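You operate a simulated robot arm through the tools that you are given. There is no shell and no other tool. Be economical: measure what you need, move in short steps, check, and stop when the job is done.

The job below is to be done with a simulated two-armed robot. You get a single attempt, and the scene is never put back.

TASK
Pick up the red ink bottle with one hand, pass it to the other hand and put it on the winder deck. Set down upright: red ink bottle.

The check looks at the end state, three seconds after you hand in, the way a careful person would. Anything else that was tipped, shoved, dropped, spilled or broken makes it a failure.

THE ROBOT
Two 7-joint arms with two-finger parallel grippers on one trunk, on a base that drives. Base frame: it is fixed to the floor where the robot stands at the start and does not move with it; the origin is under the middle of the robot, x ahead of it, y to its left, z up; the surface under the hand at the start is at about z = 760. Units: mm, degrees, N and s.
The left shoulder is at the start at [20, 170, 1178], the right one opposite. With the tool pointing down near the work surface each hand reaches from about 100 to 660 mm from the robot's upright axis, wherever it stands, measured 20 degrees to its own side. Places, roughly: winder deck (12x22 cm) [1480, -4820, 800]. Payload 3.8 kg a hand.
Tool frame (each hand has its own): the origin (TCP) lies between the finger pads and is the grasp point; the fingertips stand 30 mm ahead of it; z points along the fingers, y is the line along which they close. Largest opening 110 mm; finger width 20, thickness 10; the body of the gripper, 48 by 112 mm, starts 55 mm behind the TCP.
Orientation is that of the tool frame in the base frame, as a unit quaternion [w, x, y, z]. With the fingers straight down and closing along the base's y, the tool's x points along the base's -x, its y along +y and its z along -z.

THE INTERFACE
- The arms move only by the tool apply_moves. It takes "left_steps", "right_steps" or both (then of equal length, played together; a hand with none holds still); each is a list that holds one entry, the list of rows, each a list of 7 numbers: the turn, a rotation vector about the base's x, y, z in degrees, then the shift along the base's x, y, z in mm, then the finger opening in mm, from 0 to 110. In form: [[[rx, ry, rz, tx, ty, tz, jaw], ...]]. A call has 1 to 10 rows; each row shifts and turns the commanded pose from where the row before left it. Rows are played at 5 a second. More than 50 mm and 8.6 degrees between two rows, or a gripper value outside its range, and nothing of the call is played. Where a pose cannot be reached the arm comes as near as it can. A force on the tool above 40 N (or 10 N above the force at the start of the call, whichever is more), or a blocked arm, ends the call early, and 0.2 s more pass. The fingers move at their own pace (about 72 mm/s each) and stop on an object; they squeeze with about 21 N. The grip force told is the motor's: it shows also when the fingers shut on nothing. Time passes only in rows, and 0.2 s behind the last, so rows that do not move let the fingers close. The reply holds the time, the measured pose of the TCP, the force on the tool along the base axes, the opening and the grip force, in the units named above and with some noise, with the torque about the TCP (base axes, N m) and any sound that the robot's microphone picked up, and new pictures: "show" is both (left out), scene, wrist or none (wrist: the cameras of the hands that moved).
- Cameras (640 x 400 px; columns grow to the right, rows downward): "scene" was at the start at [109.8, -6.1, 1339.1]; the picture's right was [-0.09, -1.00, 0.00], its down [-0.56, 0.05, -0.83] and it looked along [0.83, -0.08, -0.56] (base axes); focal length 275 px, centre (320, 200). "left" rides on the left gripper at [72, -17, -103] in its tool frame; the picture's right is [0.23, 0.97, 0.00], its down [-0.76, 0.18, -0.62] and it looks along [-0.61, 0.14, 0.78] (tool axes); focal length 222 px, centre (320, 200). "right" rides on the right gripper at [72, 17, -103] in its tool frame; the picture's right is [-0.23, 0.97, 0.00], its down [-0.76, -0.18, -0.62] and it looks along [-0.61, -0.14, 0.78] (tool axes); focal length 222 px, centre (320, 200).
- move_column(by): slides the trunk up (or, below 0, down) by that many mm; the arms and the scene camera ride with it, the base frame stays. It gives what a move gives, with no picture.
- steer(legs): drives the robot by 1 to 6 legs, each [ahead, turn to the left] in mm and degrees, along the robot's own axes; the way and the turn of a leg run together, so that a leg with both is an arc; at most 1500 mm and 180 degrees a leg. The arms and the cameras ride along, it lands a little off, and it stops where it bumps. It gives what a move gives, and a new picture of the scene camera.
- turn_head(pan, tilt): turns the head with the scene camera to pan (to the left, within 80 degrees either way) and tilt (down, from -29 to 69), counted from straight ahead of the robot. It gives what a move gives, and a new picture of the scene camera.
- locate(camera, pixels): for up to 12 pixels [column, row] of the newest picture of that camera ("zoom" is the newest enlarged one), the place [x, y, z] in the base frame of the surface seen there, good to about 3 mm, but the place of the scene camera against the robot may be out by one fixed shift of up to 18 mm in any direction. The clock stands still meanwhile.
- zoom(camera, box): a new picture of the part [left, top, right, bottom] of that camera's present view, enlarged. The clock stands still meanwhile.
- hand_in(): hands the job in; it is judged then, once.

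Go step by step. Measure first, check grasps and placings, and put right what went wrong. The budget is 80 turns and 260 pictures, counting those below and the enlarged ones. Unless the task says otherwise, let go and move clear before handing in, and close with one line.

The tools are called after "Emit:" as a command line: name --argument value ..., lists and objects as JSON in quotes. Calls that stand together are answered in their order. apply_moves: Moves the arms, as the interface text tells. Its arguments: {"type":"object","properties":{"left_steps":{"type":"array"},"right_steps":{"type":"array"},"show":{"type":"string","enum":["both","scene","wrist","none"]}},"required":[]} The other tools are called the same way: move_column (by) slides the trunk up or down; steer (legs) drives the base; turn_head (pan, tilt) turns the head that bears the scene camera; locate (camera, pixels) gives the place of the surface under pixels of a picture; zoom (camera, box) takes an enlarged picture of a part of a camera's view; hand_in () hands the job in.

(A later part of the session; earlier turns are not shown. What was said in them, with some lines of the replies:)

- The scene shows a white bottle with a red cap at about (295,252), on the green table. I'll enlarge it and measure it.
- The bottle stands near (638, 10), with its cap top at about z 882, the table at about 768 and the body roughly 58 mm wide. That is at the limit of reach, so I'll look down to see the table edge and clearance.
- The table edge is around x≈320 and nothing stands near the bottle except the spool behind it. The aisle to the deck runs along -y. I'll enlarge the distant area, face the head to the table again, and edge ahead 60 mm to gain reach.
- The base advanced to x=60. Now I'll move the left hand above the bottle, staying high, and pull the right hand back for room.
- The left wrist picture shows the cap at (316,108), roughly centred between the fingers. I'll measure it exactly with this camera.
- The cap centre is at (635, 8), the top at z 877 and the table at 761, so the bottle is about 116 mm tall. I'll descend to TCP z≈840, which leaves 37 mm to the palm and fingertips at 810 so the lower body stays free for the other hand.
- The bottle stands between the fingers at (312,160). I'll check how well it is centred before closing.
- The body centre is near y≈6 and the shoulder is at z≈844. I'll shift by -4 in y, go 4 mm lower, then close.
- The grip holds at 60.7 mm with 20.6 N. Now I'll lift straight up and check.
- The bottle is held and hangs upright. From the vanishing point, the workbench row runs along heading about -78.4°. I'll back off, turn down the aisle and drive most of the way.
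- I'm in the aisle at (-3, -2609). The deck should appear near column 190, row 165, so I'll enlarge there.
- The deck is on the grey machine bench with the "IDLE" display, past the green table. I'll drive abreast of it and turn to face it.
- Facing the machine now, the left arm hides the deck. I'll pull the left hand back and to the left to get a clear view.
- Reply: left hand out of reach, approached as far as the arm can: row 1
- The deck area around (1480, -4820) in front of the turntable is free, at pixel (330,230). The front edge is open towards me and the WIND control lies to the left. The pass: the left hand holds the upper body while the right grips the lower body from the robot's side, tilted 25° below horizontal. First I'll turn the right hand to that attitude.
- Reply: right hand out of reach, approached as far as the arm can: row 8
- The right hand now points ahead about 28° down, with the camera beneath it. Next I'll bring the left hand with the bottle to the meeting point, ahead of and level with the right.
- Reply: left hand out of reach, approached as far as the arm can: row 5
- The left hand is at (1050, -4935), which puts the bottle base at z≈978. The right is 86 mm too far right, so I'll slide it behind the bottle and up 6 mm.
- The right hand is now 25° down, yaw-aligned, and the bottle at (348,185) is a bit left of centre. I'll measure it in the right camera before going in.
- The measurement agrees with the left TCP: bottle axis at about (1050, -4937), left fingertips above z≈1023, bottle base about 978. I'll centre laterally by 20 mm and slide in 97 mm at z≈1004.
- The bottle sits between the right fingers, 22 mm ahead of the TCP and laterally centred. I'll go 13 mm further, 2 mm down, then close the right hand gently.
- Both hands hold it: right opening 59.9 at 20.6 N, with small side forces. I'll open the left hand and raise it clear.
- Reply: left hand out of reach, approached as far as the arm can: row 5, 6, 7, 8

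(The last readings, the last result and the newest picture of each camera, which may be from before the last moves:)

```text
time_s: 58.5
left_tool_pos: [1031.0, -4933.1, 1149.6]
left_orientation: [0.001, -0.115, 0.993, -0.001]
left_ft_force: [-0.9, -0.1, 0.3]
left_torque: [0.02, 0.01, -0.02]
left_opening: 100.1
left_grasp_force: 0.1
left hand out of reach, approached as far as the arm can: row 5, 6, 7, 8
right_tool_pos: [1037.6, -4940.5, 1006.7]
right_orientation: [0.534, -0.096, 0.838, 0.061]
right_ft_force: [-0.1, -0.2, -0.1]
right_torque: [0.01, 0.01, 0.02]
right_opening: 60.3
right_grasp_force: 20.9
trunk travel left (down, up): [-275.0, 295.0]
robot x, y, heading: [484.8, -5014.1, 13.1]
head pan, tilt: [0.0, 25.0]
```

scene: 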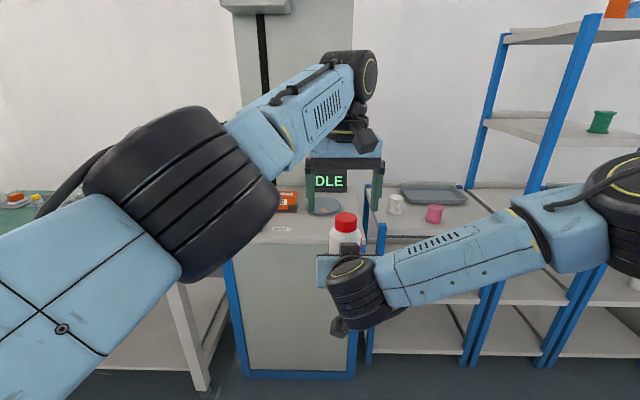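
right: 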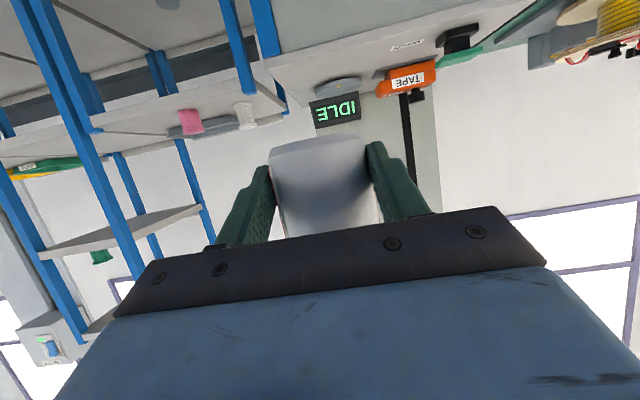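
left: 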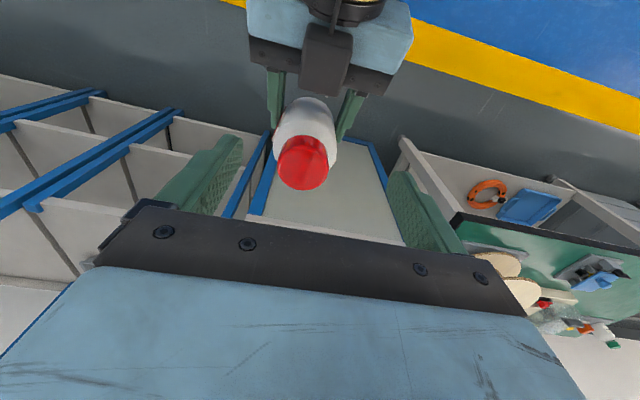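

The pass worked: the right hand holds the bottle alone and upright at 20.9 N. I'll tuck the left hand back and left, then drive 300 mm towards the machine.

Emit:
apply_moves --left_steps '[[[0, 0, 0, -30, 32, 4, 100], [0, 0, 0, -30, 32, 4, 100], [0, 0, 0, -30, 32, 4, 100], [0, 0, 0, -30, 32, 4, 100], [0, 0, 0, -30, 32, 4, 100], [0, 0, 0, 0, 0, 0, 100]]]' --show "none"

Emit:
steer --legs '[[300, 0]]'

Emit:
turn_head --pan 0 --tilt 38

```text
time_s: 59.9
left_tool_pos: [1020.9, -4809.8, 1230.5]
left_orientation: [-0.002, -0.115, 0.993, 0.001]
left_ft_force: [0.9, 0.1, 0.0]
left_torque: [0.01, 0.03, 0.01]
left_opening: 100.0
left_grasp_force: 0.0
left hand out of reach, approached as far as the arm can: row 1, 2, 3, 4, 5
right_tool_pos: [1040.4, -4941.1, 1005.6]
right_orientation: [0.533, -0.096, 0.839, 0.061]
right_ft_force: [0.8, -1.1, -0.8]
right_torque: [-0.01, 0.09, 0.02]
right_opening: 60.0
right_grasp_force: 20.8
trunk travel left (down, up): [-275.0, 295.0]
robot x, y, heading: [483.3, -5016.9, 13.0]
head pan, tilt: [0.0, 25.0]
```

```text
time_s: 61.9
left_tool_pos: [1311.0, -4742.9, 1229.9]
left_orientation: [-0.001, -0.112, 0.994, -0.001]
left_ft_force: [-0.3, 0.2, -0.1]
left_torque: [-0.01, -0.01, 0.01]
left_opening: 99.9
left_grasp_force: 0.1
right_tool_pos: [1327.7, -4875.6, 1005.8]
right_orientation: [0.534, -0.095, 0.838, 0.06]
right_ft_force: [0.4, 0.6, -2.3]
right_torque: [0.0, 0.02, 0.0]
right_opening: 59.8
right_grasp_force: 20.2
trunk travel left (down, up): [-275.0, 295.0]
robot x, y, heading: [775.2, -4952.8, 12.9]
head pan, tilt: [0.0, 25.0]
```

scene: 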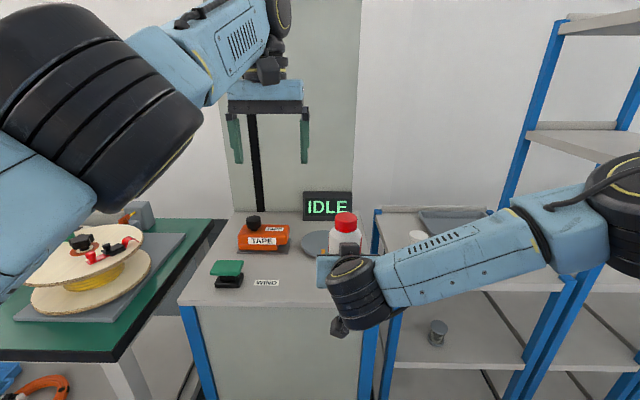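

```text
time_s: 62.7
left_tool_pos: [1310.0, -4743.3, 1230.4]
left_orientation: [-0.001, -0.112, 0.994, 0.0]
left_ft_force: [0.0, 0.1, -0.5]
left_torque: [0.01, -0.03, 0.02]
left_opening: 99.8
left_grasp_force: 0.0
right_tool_pos: [1327.8, -4875.9, 1005.6]
right_orientation: [0.533, -0.094, 0.839, 0.058]
right_ft_force: [-0.1, -0.4, -1.9]
right_torque: [-0.02, 0.0, -0.06]
right_opening: 60.1
right_grasp_force: 21.4
trunk travel left (down, up): [-275.0, 295.0]
robot x, y, heading: [775.5, -4948.5, 12.7]
head pan, tilt: [0.0, 38.0]
```

scene: 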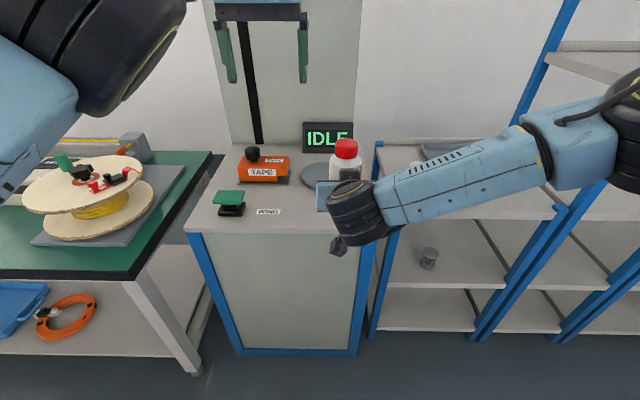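

The bottle is at about (1337, -4873), leaving roughly 151 mm ahead and 20 mm left to go. I'll drive 148 mm and then inspect with the left camera from above.

Emit:
steer --legs '[[148, 0]]'

Emit:
apply_moves --left_steps '[[[0, 0, 0, 0, 0, 0, 100]]]' --right_steps '[[[0, 0, 0, 0, 0, 0, 40]]]'

```text
time_s: 64.0
left_tool_pos: [1453.0, -4708.2, 1230.7]
left_orientation: [-0.002, -0.115, 0.993, 0.0]
left_ft_force: [0.8, -0.6, -1.2]
left_torque: [0.0, 0.04, 0.0]
left_opening: 100.0
left_grasp_force: 0.0
right_tool_pos: [1470.3, -4840.5, 1005.3]
right_orientation: [0.533, -0.096, 0.838, 0.061]
right_ft_force: [0.2, -0.6, -2.2]
right_torque: [0.01, 0.06, 0.02]
right_opening: 59.9
right_grasp_force: 21.1
trunk travel left (down, up): [-275.0, 295.0]
robot x, y, heading: [913.8, -4915.5, 13.1]
head pan, tilt: [0.0, 38.0]
```

scene: 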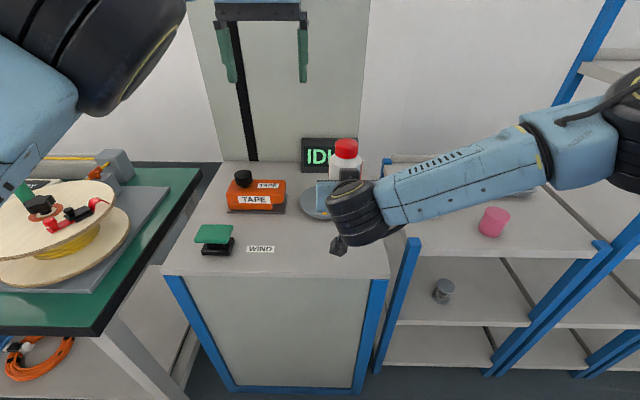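

```text
time_s: 64.4
left_tool_pos: [1451.7, -4707.7, 1231.9]
left_orientation: [0.0, -0.114, 0.993, -0.001]
left_ft_force: [0.3, 0.1, -0.3]
left_torque: [0.01, 0.04, -0.02]
left_opening: 100.1
left_grasp_force: 0.1
right_tool_pos: [1470.0, -4841.2, 1004.8]
right_orientation: [0.533, -0.096, 0.839, 0.06]
right_ft_force: [0.9, -0.4, -2.7]
right_torque: [-0.01, 0.05, 0.0]
right_opening: 60.1
right_grasp_force: 20.7
trunk travel left (down, up): [-275.0, 295.0]
robot x, y, heading: [913.9, -4921.9, 13.1]
head pan, tilt: [0.0, 38.0]
```

scene: 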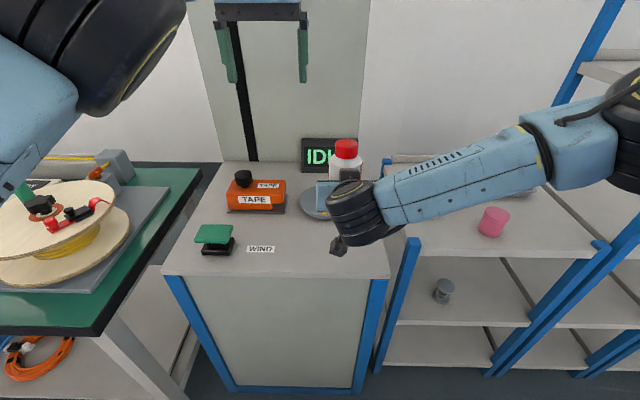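
right: 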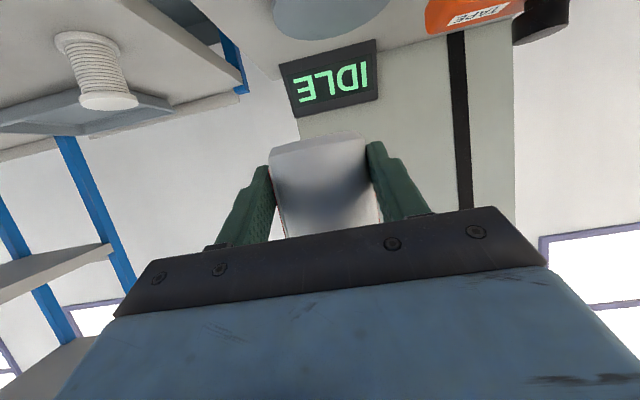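
left: 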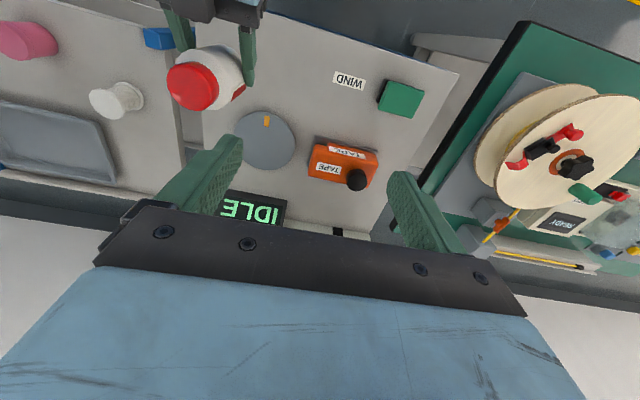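

The left camera gives an overhead view of the deck. I'll measure the deck's edges, the turntable and the bottle with it.

Emit:
locate --camera "left" --pixels '[[457, 72], [355, 35], [290, 18], [290, 60], [265, 120], [240, 140], [193, 87], [270, 90], [330, 110], [180, 130], [212, 128], [350, 80]]'

Emit:
zoom --camera "left" --box '[120, 0, 440, 200]'

```text
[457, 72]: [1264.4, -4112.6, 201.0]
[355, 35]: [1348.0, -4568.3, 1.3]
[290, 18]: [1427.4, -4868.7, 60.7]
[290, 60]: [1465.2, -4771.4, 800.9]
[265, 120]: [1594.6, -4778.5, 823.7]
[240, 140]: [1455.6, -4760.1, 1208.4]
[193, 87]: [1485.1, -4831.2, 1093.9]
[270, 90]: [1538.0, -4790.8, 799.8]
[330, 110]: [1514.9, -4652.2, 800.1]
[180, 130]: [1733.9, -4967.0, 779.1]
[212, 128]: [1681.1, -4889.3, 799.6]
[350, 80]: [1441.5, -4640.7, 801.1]
```

```text
2.00 times, centred on (280, 100) of left
```

zoom: 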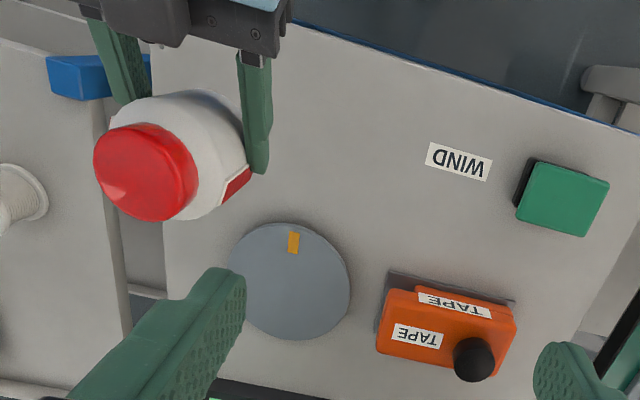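

The deck surface is z=800, and the bottle cap centre at (1485, -4831) is nearly over target. A few more points will give the front and right edges.

Emit:
locate --camera "left" --pixels '[[270, 18], [273, 14], [280, 20], [320, 32], [340, 36], [208, 132], [204, 134], [203, 120], [244, 108], [262, 60], [255, 98]]'

```text
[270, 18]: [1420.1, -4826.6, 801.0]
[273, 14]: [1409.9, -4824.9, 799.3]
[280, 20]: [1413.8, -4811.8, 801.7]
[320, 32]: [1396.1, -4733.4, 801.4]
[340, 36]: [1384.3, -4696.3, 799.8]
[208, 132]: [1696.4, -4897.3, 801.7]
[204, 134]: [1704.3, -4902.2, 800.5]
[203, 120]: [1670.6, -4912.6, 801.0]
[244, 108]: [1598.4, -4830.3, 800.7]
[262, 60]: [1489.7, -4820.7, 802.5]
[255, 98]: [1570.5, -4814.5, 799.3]
```

The front edge is 69 mm in front of the target, so the placing spot is good. Before lowering, I'll check clearance between the right elbow, the left elbow and the racks.

Emit:
locate --camera "scene" --pixels '[[570, 85], [602, 40], [615, 15], [595, 63], [615, 100], [580, 165], [630, 245], [560, 205], [150, 60], [120, 100], [60, 170], [40, 205]]'

```text
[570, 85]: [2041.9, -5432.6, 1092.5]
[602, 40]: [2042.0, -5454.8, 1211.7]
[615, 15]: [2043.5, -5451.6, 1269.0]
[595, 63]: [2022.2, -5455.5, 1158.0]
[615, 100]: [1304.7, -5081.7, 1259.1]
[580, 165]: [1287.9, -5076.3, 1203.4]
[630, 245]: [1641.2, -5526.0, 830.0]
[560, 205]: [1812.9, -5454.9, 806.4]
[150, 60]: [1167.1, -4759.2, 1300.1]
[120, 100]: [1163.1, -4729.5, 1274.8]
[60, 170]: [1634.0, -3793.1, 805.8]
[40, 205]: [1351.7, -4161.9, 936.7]
```

The racks and spool are well clear of both elbows. I'll shift the bottle 11 mm left, then lower the trunk by 165 mm, which keeps the arms' shape.

Emit:
apply_moves --right_steps '[[[0, 0, 0, -3, 11, 0, 40], [0, 0, 0, 0, 0, 0, 40]]]' --show "none"

Emit:
move_column --by -160

Emit:
apply_moves --left_steps '[[[0, 0, 0, 0, 0, 0, 100]]]' --right_steps '[[[0, 0, 0, 0, 0, 0, 40]]]'

```text
time_s: 65.0
left_tool_pos: [1453.3, -4708.3, 1230.7]
left_orientation: [0.0, -0.114, 0.993, -0.001]
left_ft_force: [-1.1, 0.2, 0.6]
left_torque: [0.03, -0.03, 0.0]
left_opening: 99.9
left_grasp_force: 0.0
right_tool_pos: [1467.6, -4829.2, 1006.1]
right_orientation: [0.533, -0.097, 0.838, 0.061]
right_ft_force: [-0.7, -0.1, -2.7]
right_torque: [-0.01, 0.03, -0.03]
right_opening: 60.1
right_grasp_force: 21.1
trunk travel left (down, up): [-275.0, 295.0]
robot x, y, heading: [916.5, -4917.8, 12.9]
head pan, tilt: [0.0, 38.0]
```

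```text
time_s: 66.9
left_tool_pos: [1451.2, -4709.7, 1072.7]
left_orientation: [0.0, -0.114, 0.994, -0.001]
left_ft_force: [-0.4, 0.3, 0.3]
left_torque: [0.01, -0.04, -0.02]
left_opening: 100.1
left_grasp_force: 0.1
right_tool_pos: [1467.3, -4829.5, 846.2]
right_orientation: [0.533, -0.097, 0.838, 0.061]
right_ft_force: [-1.0, 0.5, -1.8]
right_torque: [-0.04, 0.07, 0.01]
right_opening: 60.1
right_grasp_force: 20.6
trunk travel left (down, up): [-115.0, 455.0]
robot x, y, heading: [916.9, -4920.5, 12.9]
head pan, tilt: [0.0, 38.0]
```

```text
time_s: 67.3
left_tool_pos: [1450.8, -4709.9, 1071.0]
left_orientation: [-0.001, -0.114, 0.993, -0.001]
left_ft_force: [0.2, -0.2, -1.0]
left_torque: [-0.02, 0.0, 0.03]
left_opening: 99.9
left_grasp_force: 0.1
right_tool_pos: [1466.4, -4828.9, 846.4]
right_orientation: [0.533, -0.096, 0.839, 0.06]
right_ft_force: [-0.7, -0.1, -1.9]
right_torque: [-0.01, 0.02, 0.0]
right_opening: 59.9
right_grasp_force: 20.2
trunk travel left (down, up): [-115.0, 455.0]
robot x, y, heading: [914.4, -4921.7, 13.0]
head pan, tilt: [0.0, 38.0]
```

scene: 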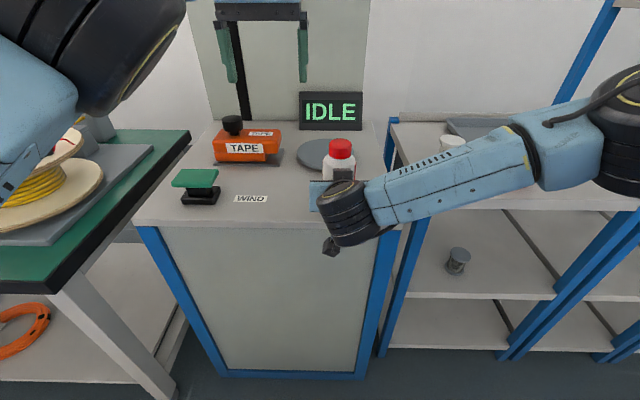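
right: 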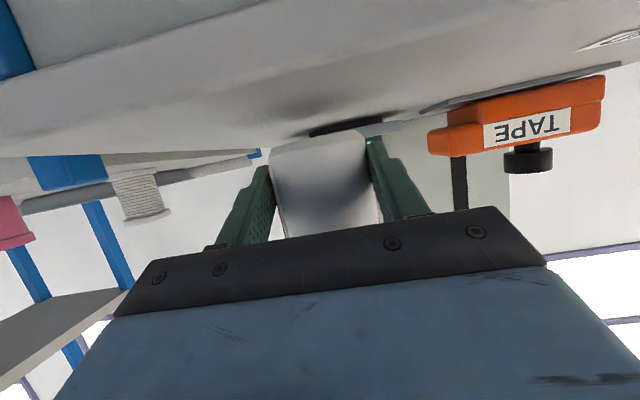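
left: 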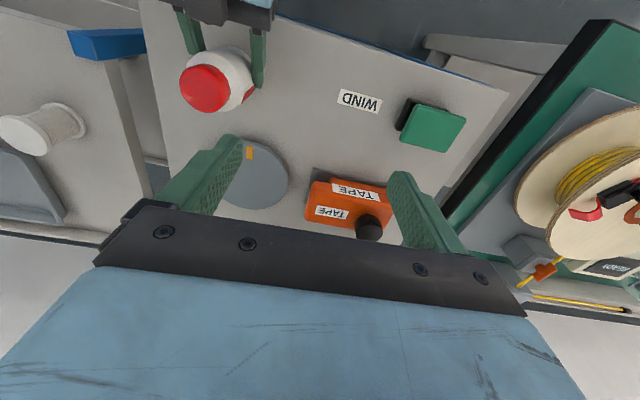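

The bottle base should be about 18 mm above the deck. I'll check the bottle's position and uprightness before the final descent.

Emit:
locate --camera "left" --pixels '[[204, 88], [182, 88], [227, 88], [204, 66], [204, 110], [240, 75], [262, 100]]'

Emit:
locate --camera "right" --pixels '[[318, 145], [320, 165], [322, 200], [275, 160], [362, 150], [310, 110]]'

Emit:
zoom --camera "right" --box '[220, 90, 420, 240]'

```text
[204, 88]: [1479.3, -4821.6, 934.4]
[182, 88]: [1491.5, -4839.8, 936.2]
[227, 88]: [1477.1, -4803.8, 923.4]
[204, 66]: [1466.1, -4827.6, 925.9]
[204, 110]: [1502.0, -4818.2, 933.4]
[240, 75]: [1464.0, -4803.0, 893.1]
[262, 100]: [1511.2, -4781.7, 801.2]
```

```text
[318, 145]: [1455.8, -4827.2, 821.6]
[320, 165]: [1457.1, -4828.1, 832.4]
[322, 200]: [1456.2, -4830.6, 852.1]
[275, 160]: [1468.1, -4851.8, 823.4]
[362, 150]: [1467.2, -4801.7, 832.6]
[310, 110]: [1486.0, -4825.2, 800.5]
```

```text
2.67 times, centred on (320, 165) of right
```

zoom: 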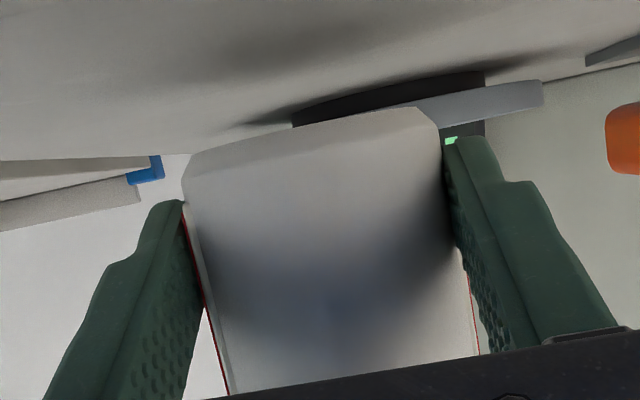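

The bottle is vertical, centred near (1481, -4823), with its base at z≈819. I'll lower it 16 mm in decreasing steps and read the force.

Emit:
apply_moves --right_steps '[[[0, 0, 0, 0, 0, -7, 40], [0, 0, 0, 0, 0, -5, 40], [0, 0, 0, 0, 0, -3, 40], [0, 0, 0, 0, 0, -1, 40], [0, 0, 0, 0, 0, 0, 40]]]' --show "wrist"

```text
time_s: 68.5
left_tool_pos: [1450.7, -4708.4, 1070.7]
left_orientation: [-0.001, -0.114, 0.993, 0.0]
left_ft_force: [-0.2, 0.0, 0.1]
left_torque: [0.01, 0.01, -0.02]
left_opening: 100.2
left_grasp_force: 0.0
right_tool_pos: [1466.2, -4828.4, 830.1]
right_orientation: [0.533, -0.096, 0.839, 0.06]
right_ft_force: [0.4, 0.7, -1.9]
right_torque: [-0.01, 0.03, 0.0]
right_opening: 59.7
right_grasp_force: 21.0
trunk travel left (down, up): [-115.0, 455.0]
robot x, y, heading: [914.1, -4920.2, 13.1]
head pan, tilt: [0.0, 38.0]
```

right: 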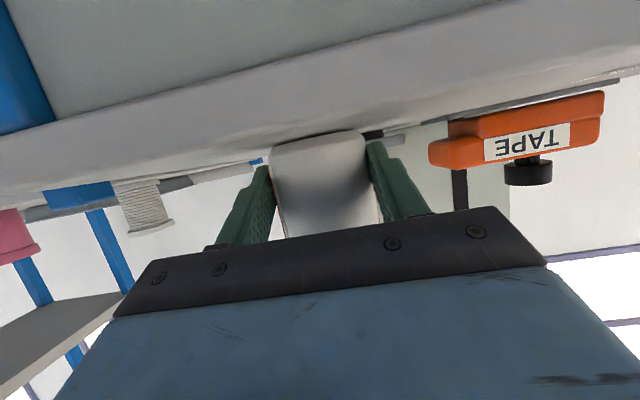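

No contact yet (force unchanged), so I'll continue in 1 mm steps and watch for the force to rise.

Emit:
apply_moves --right_steps '[[[0, 0, 0, 0, 0, -1, 40], [0, 0, 0, 0, 0, -1, 40], [0, 0, 0, 0, 0, 0, 40]]]' --show "none"

Emit:
zoom --camera "right" --box '[220, 90, 420, 240]'

```text
time_s: 69.3
left_tool_pos: [1451.7, -4708.4, 1071.2]
left_orientation: [-0.002, -0.115, 0.993, -0.001]
left_ft_force: [-0.4, -0.1, -0.4]
left_torque: [0.01, -0.03, 0.02]
left_opening: 99.8
left_grasp_force: 0.1
right_tool_pos: [1466.7, -4829.2, 827.9]
right_orientation: [0.535, -0.096, 0.837, 0.061]
right_ft_force: [-0.7, 0.4, 3.4]
right_torque: [0.03, 0.08, 0.01]
right_opening: 60.0
right_grasp_force: 21.7
trunk travel left (down, up): [-115.0, 455.0]
robot x, y, heading: [917.1, -4916.6, 12.9]
head pan, tilt: [0.0, 38.0]
```

```text
2.67 times, centred on (320, 165) of right
```

zoom: 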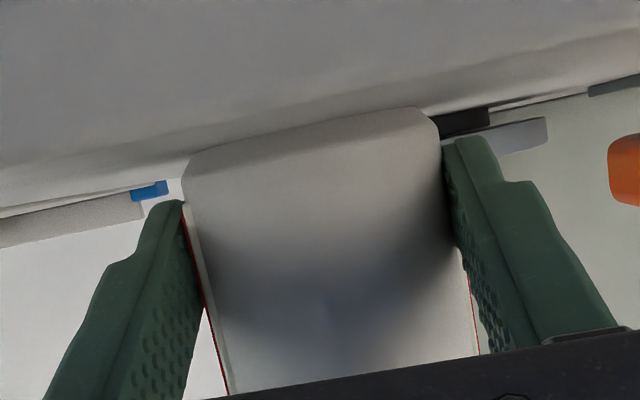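

The force rose to +3.4 N, so the bottle is on the deck. I'll open the right hand slowly and hold still for a check.

Emit:
apply_moves --right_steps '[[[0, 0, 0, 0, 0, 0, 62], [0, 0, 0, 0, 0, 0, 66], [0, 0, 0, 0, 0, 0, 80], [0, 0, 0, 0, 0, 0, 100], [0, 0, 0, 0, 0, 0, 110], [0, 0, 0, 0, 0, 0, 110]]]'

```text
time_s: 70.7
left_tool_pos: [1452.2, -4708.4, 1070.8]
left_orientation: [-0.001, -0.114, 0.994, 0.0]
left_ft_force: [0.1, 0.4, -0.1]
left_torque: [0.01, -0.01, 0.02]
left_opening: 100.0
left_grasp_force: 0.0
right_tool_pos: [1467.2, -4829.6, 828.2]
right_orientation: [0.533, -0.096, 0.838, 0.06]
right_ft_force: [-0.1, -0.8, -0.8]
right_torque: [-0.03, 0.02, -0.02]
right_opening: 110.1
right_grasp_force: 0.0
trunk travel left (down, up): [-115.0, 455.0]
robot x, y, heading: [914.8, -4918.3, 13.3]
head pan, tilt: [0.0, 38.0]
```

scene: 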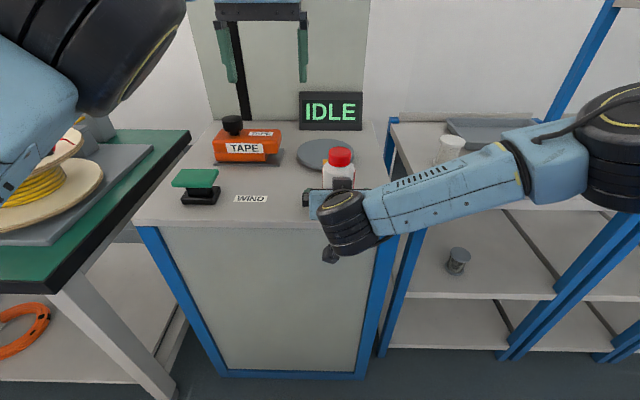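
right: 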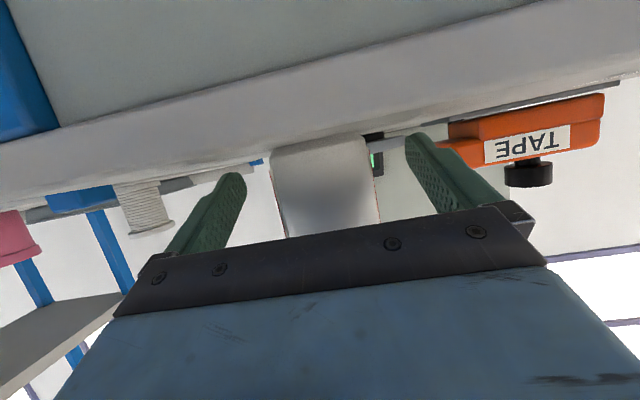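

The bottle stands free between the open fingers with clear gaps on both sides. The hand points along the robot's heading, so I'll back the base straight out.

Emit:
steer --legs '[[-250, 0]]'

Emit:
apply_moves --left_steps '[[[0, 0, 0, 0, 0, 0, 100]]]' --right_steps '[[[0, 0, 0, 0, 0, 0, 110]]]'

Emit:
zoom --camera "scene" --box '[180, 90, 400, 230]'

```text
time_s: 72.5
left_tool_pos: [1210.7, -4769.1, 1072.1]
left_orientation: [-0.001, -0.109, 0.994, 0.0]
left_ft_force: [0.1, -0.5, -0.5]
left_torque: [0.01, -0.02, 0.02]
left_opening: 99.7
left_grasp_force: 0.0
right_tool_pos: [1224.6, -4890.9, 827.3]
right_orientation: [0.534, -0.092, 0.839, 0.057]
right_ft_force: [-0.2, 0.1, -0.6]
right_torque: [-0.02, 0.0, 0.02]
right_opening: 109.9
right_grasp_force: 0.1
trunk travel left (down, up): [-115.0, 455.0]
robot x, y, heading: [672.6, -4970.0, 12.4]
head pan, tilt: [0.0, 38.0]
```

scene: 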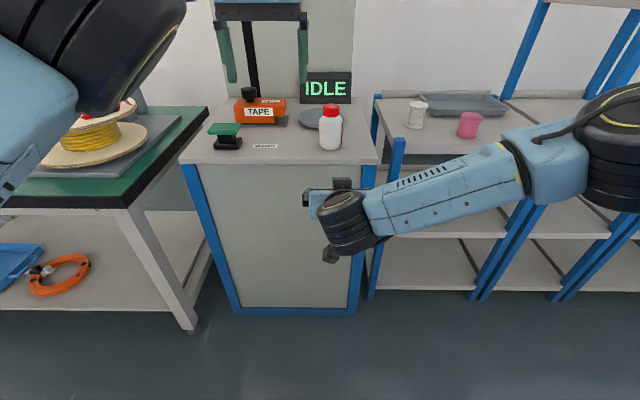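

```text
time_s: 72.9
left_tool_pos: [1210.2, -4769.0, 1070.6]
left_orientation: [-0.001, -0.108, 0.994, -0.001]
left_ft_force: [0.0, 0.9, -0.3]
left_torque: [0.01, -0.01, 0.0]
left_opening: 100.1
left_grasp_force: 0.1
right_tool_pos: [1224.9, -4890.1, 827.4]
right_orientation: [0.534, -0.093, 0.839, 0.059]
right_ft_force: [-0.4, -0.1, 0.4]
right_torque: [-0.02, 0.0, -0.01]
right_opening: 110.0
right_grasp_force: 0.1
trunk travel left (down, up): [-115.0, 455.0]
robot x, y, heading: [671.9, -4970.3, 12.7]
head pan, tilt: [0.0, 38.0]
```

scene: 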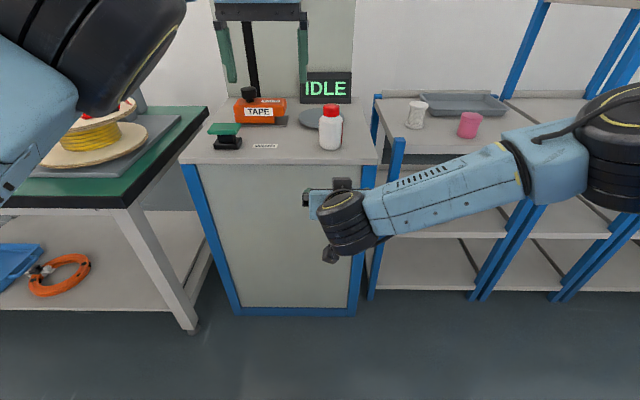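
right: 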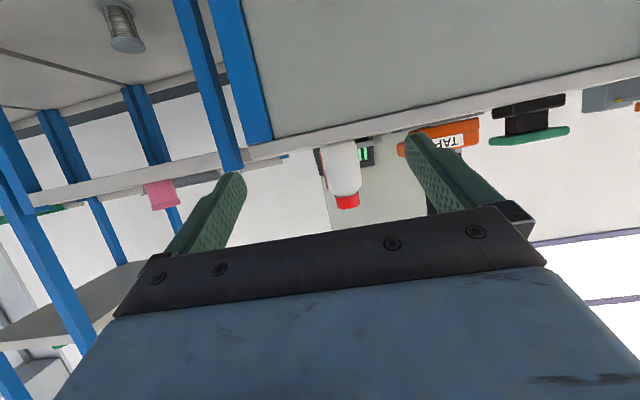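
left: 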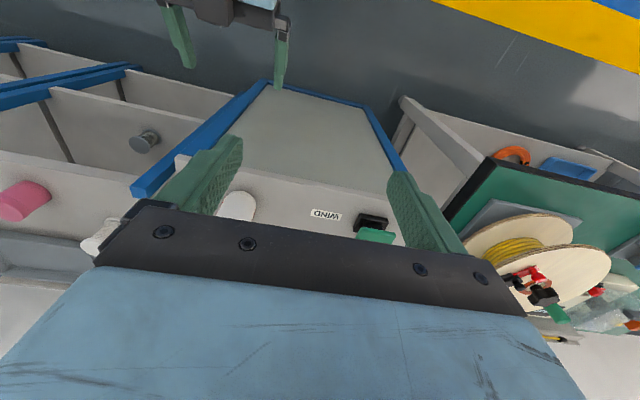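

```text
2.86 times, centred on (290, 160) of scene
```

zoom: 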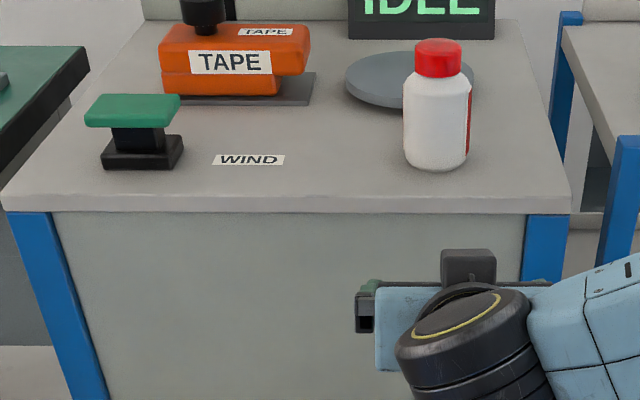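

The bottle stands upright on the winder deck at pixel (330,127), nothing nearby has moved, and both hands are clear. I'm handing in.

Emit:
hand_in

```text
The job is handed in.
```

The left hand picked up the red ink bottle and passed it to the right hand in mid-air. The right hand set it upright on the winder deck, and nothing else was disturbed.
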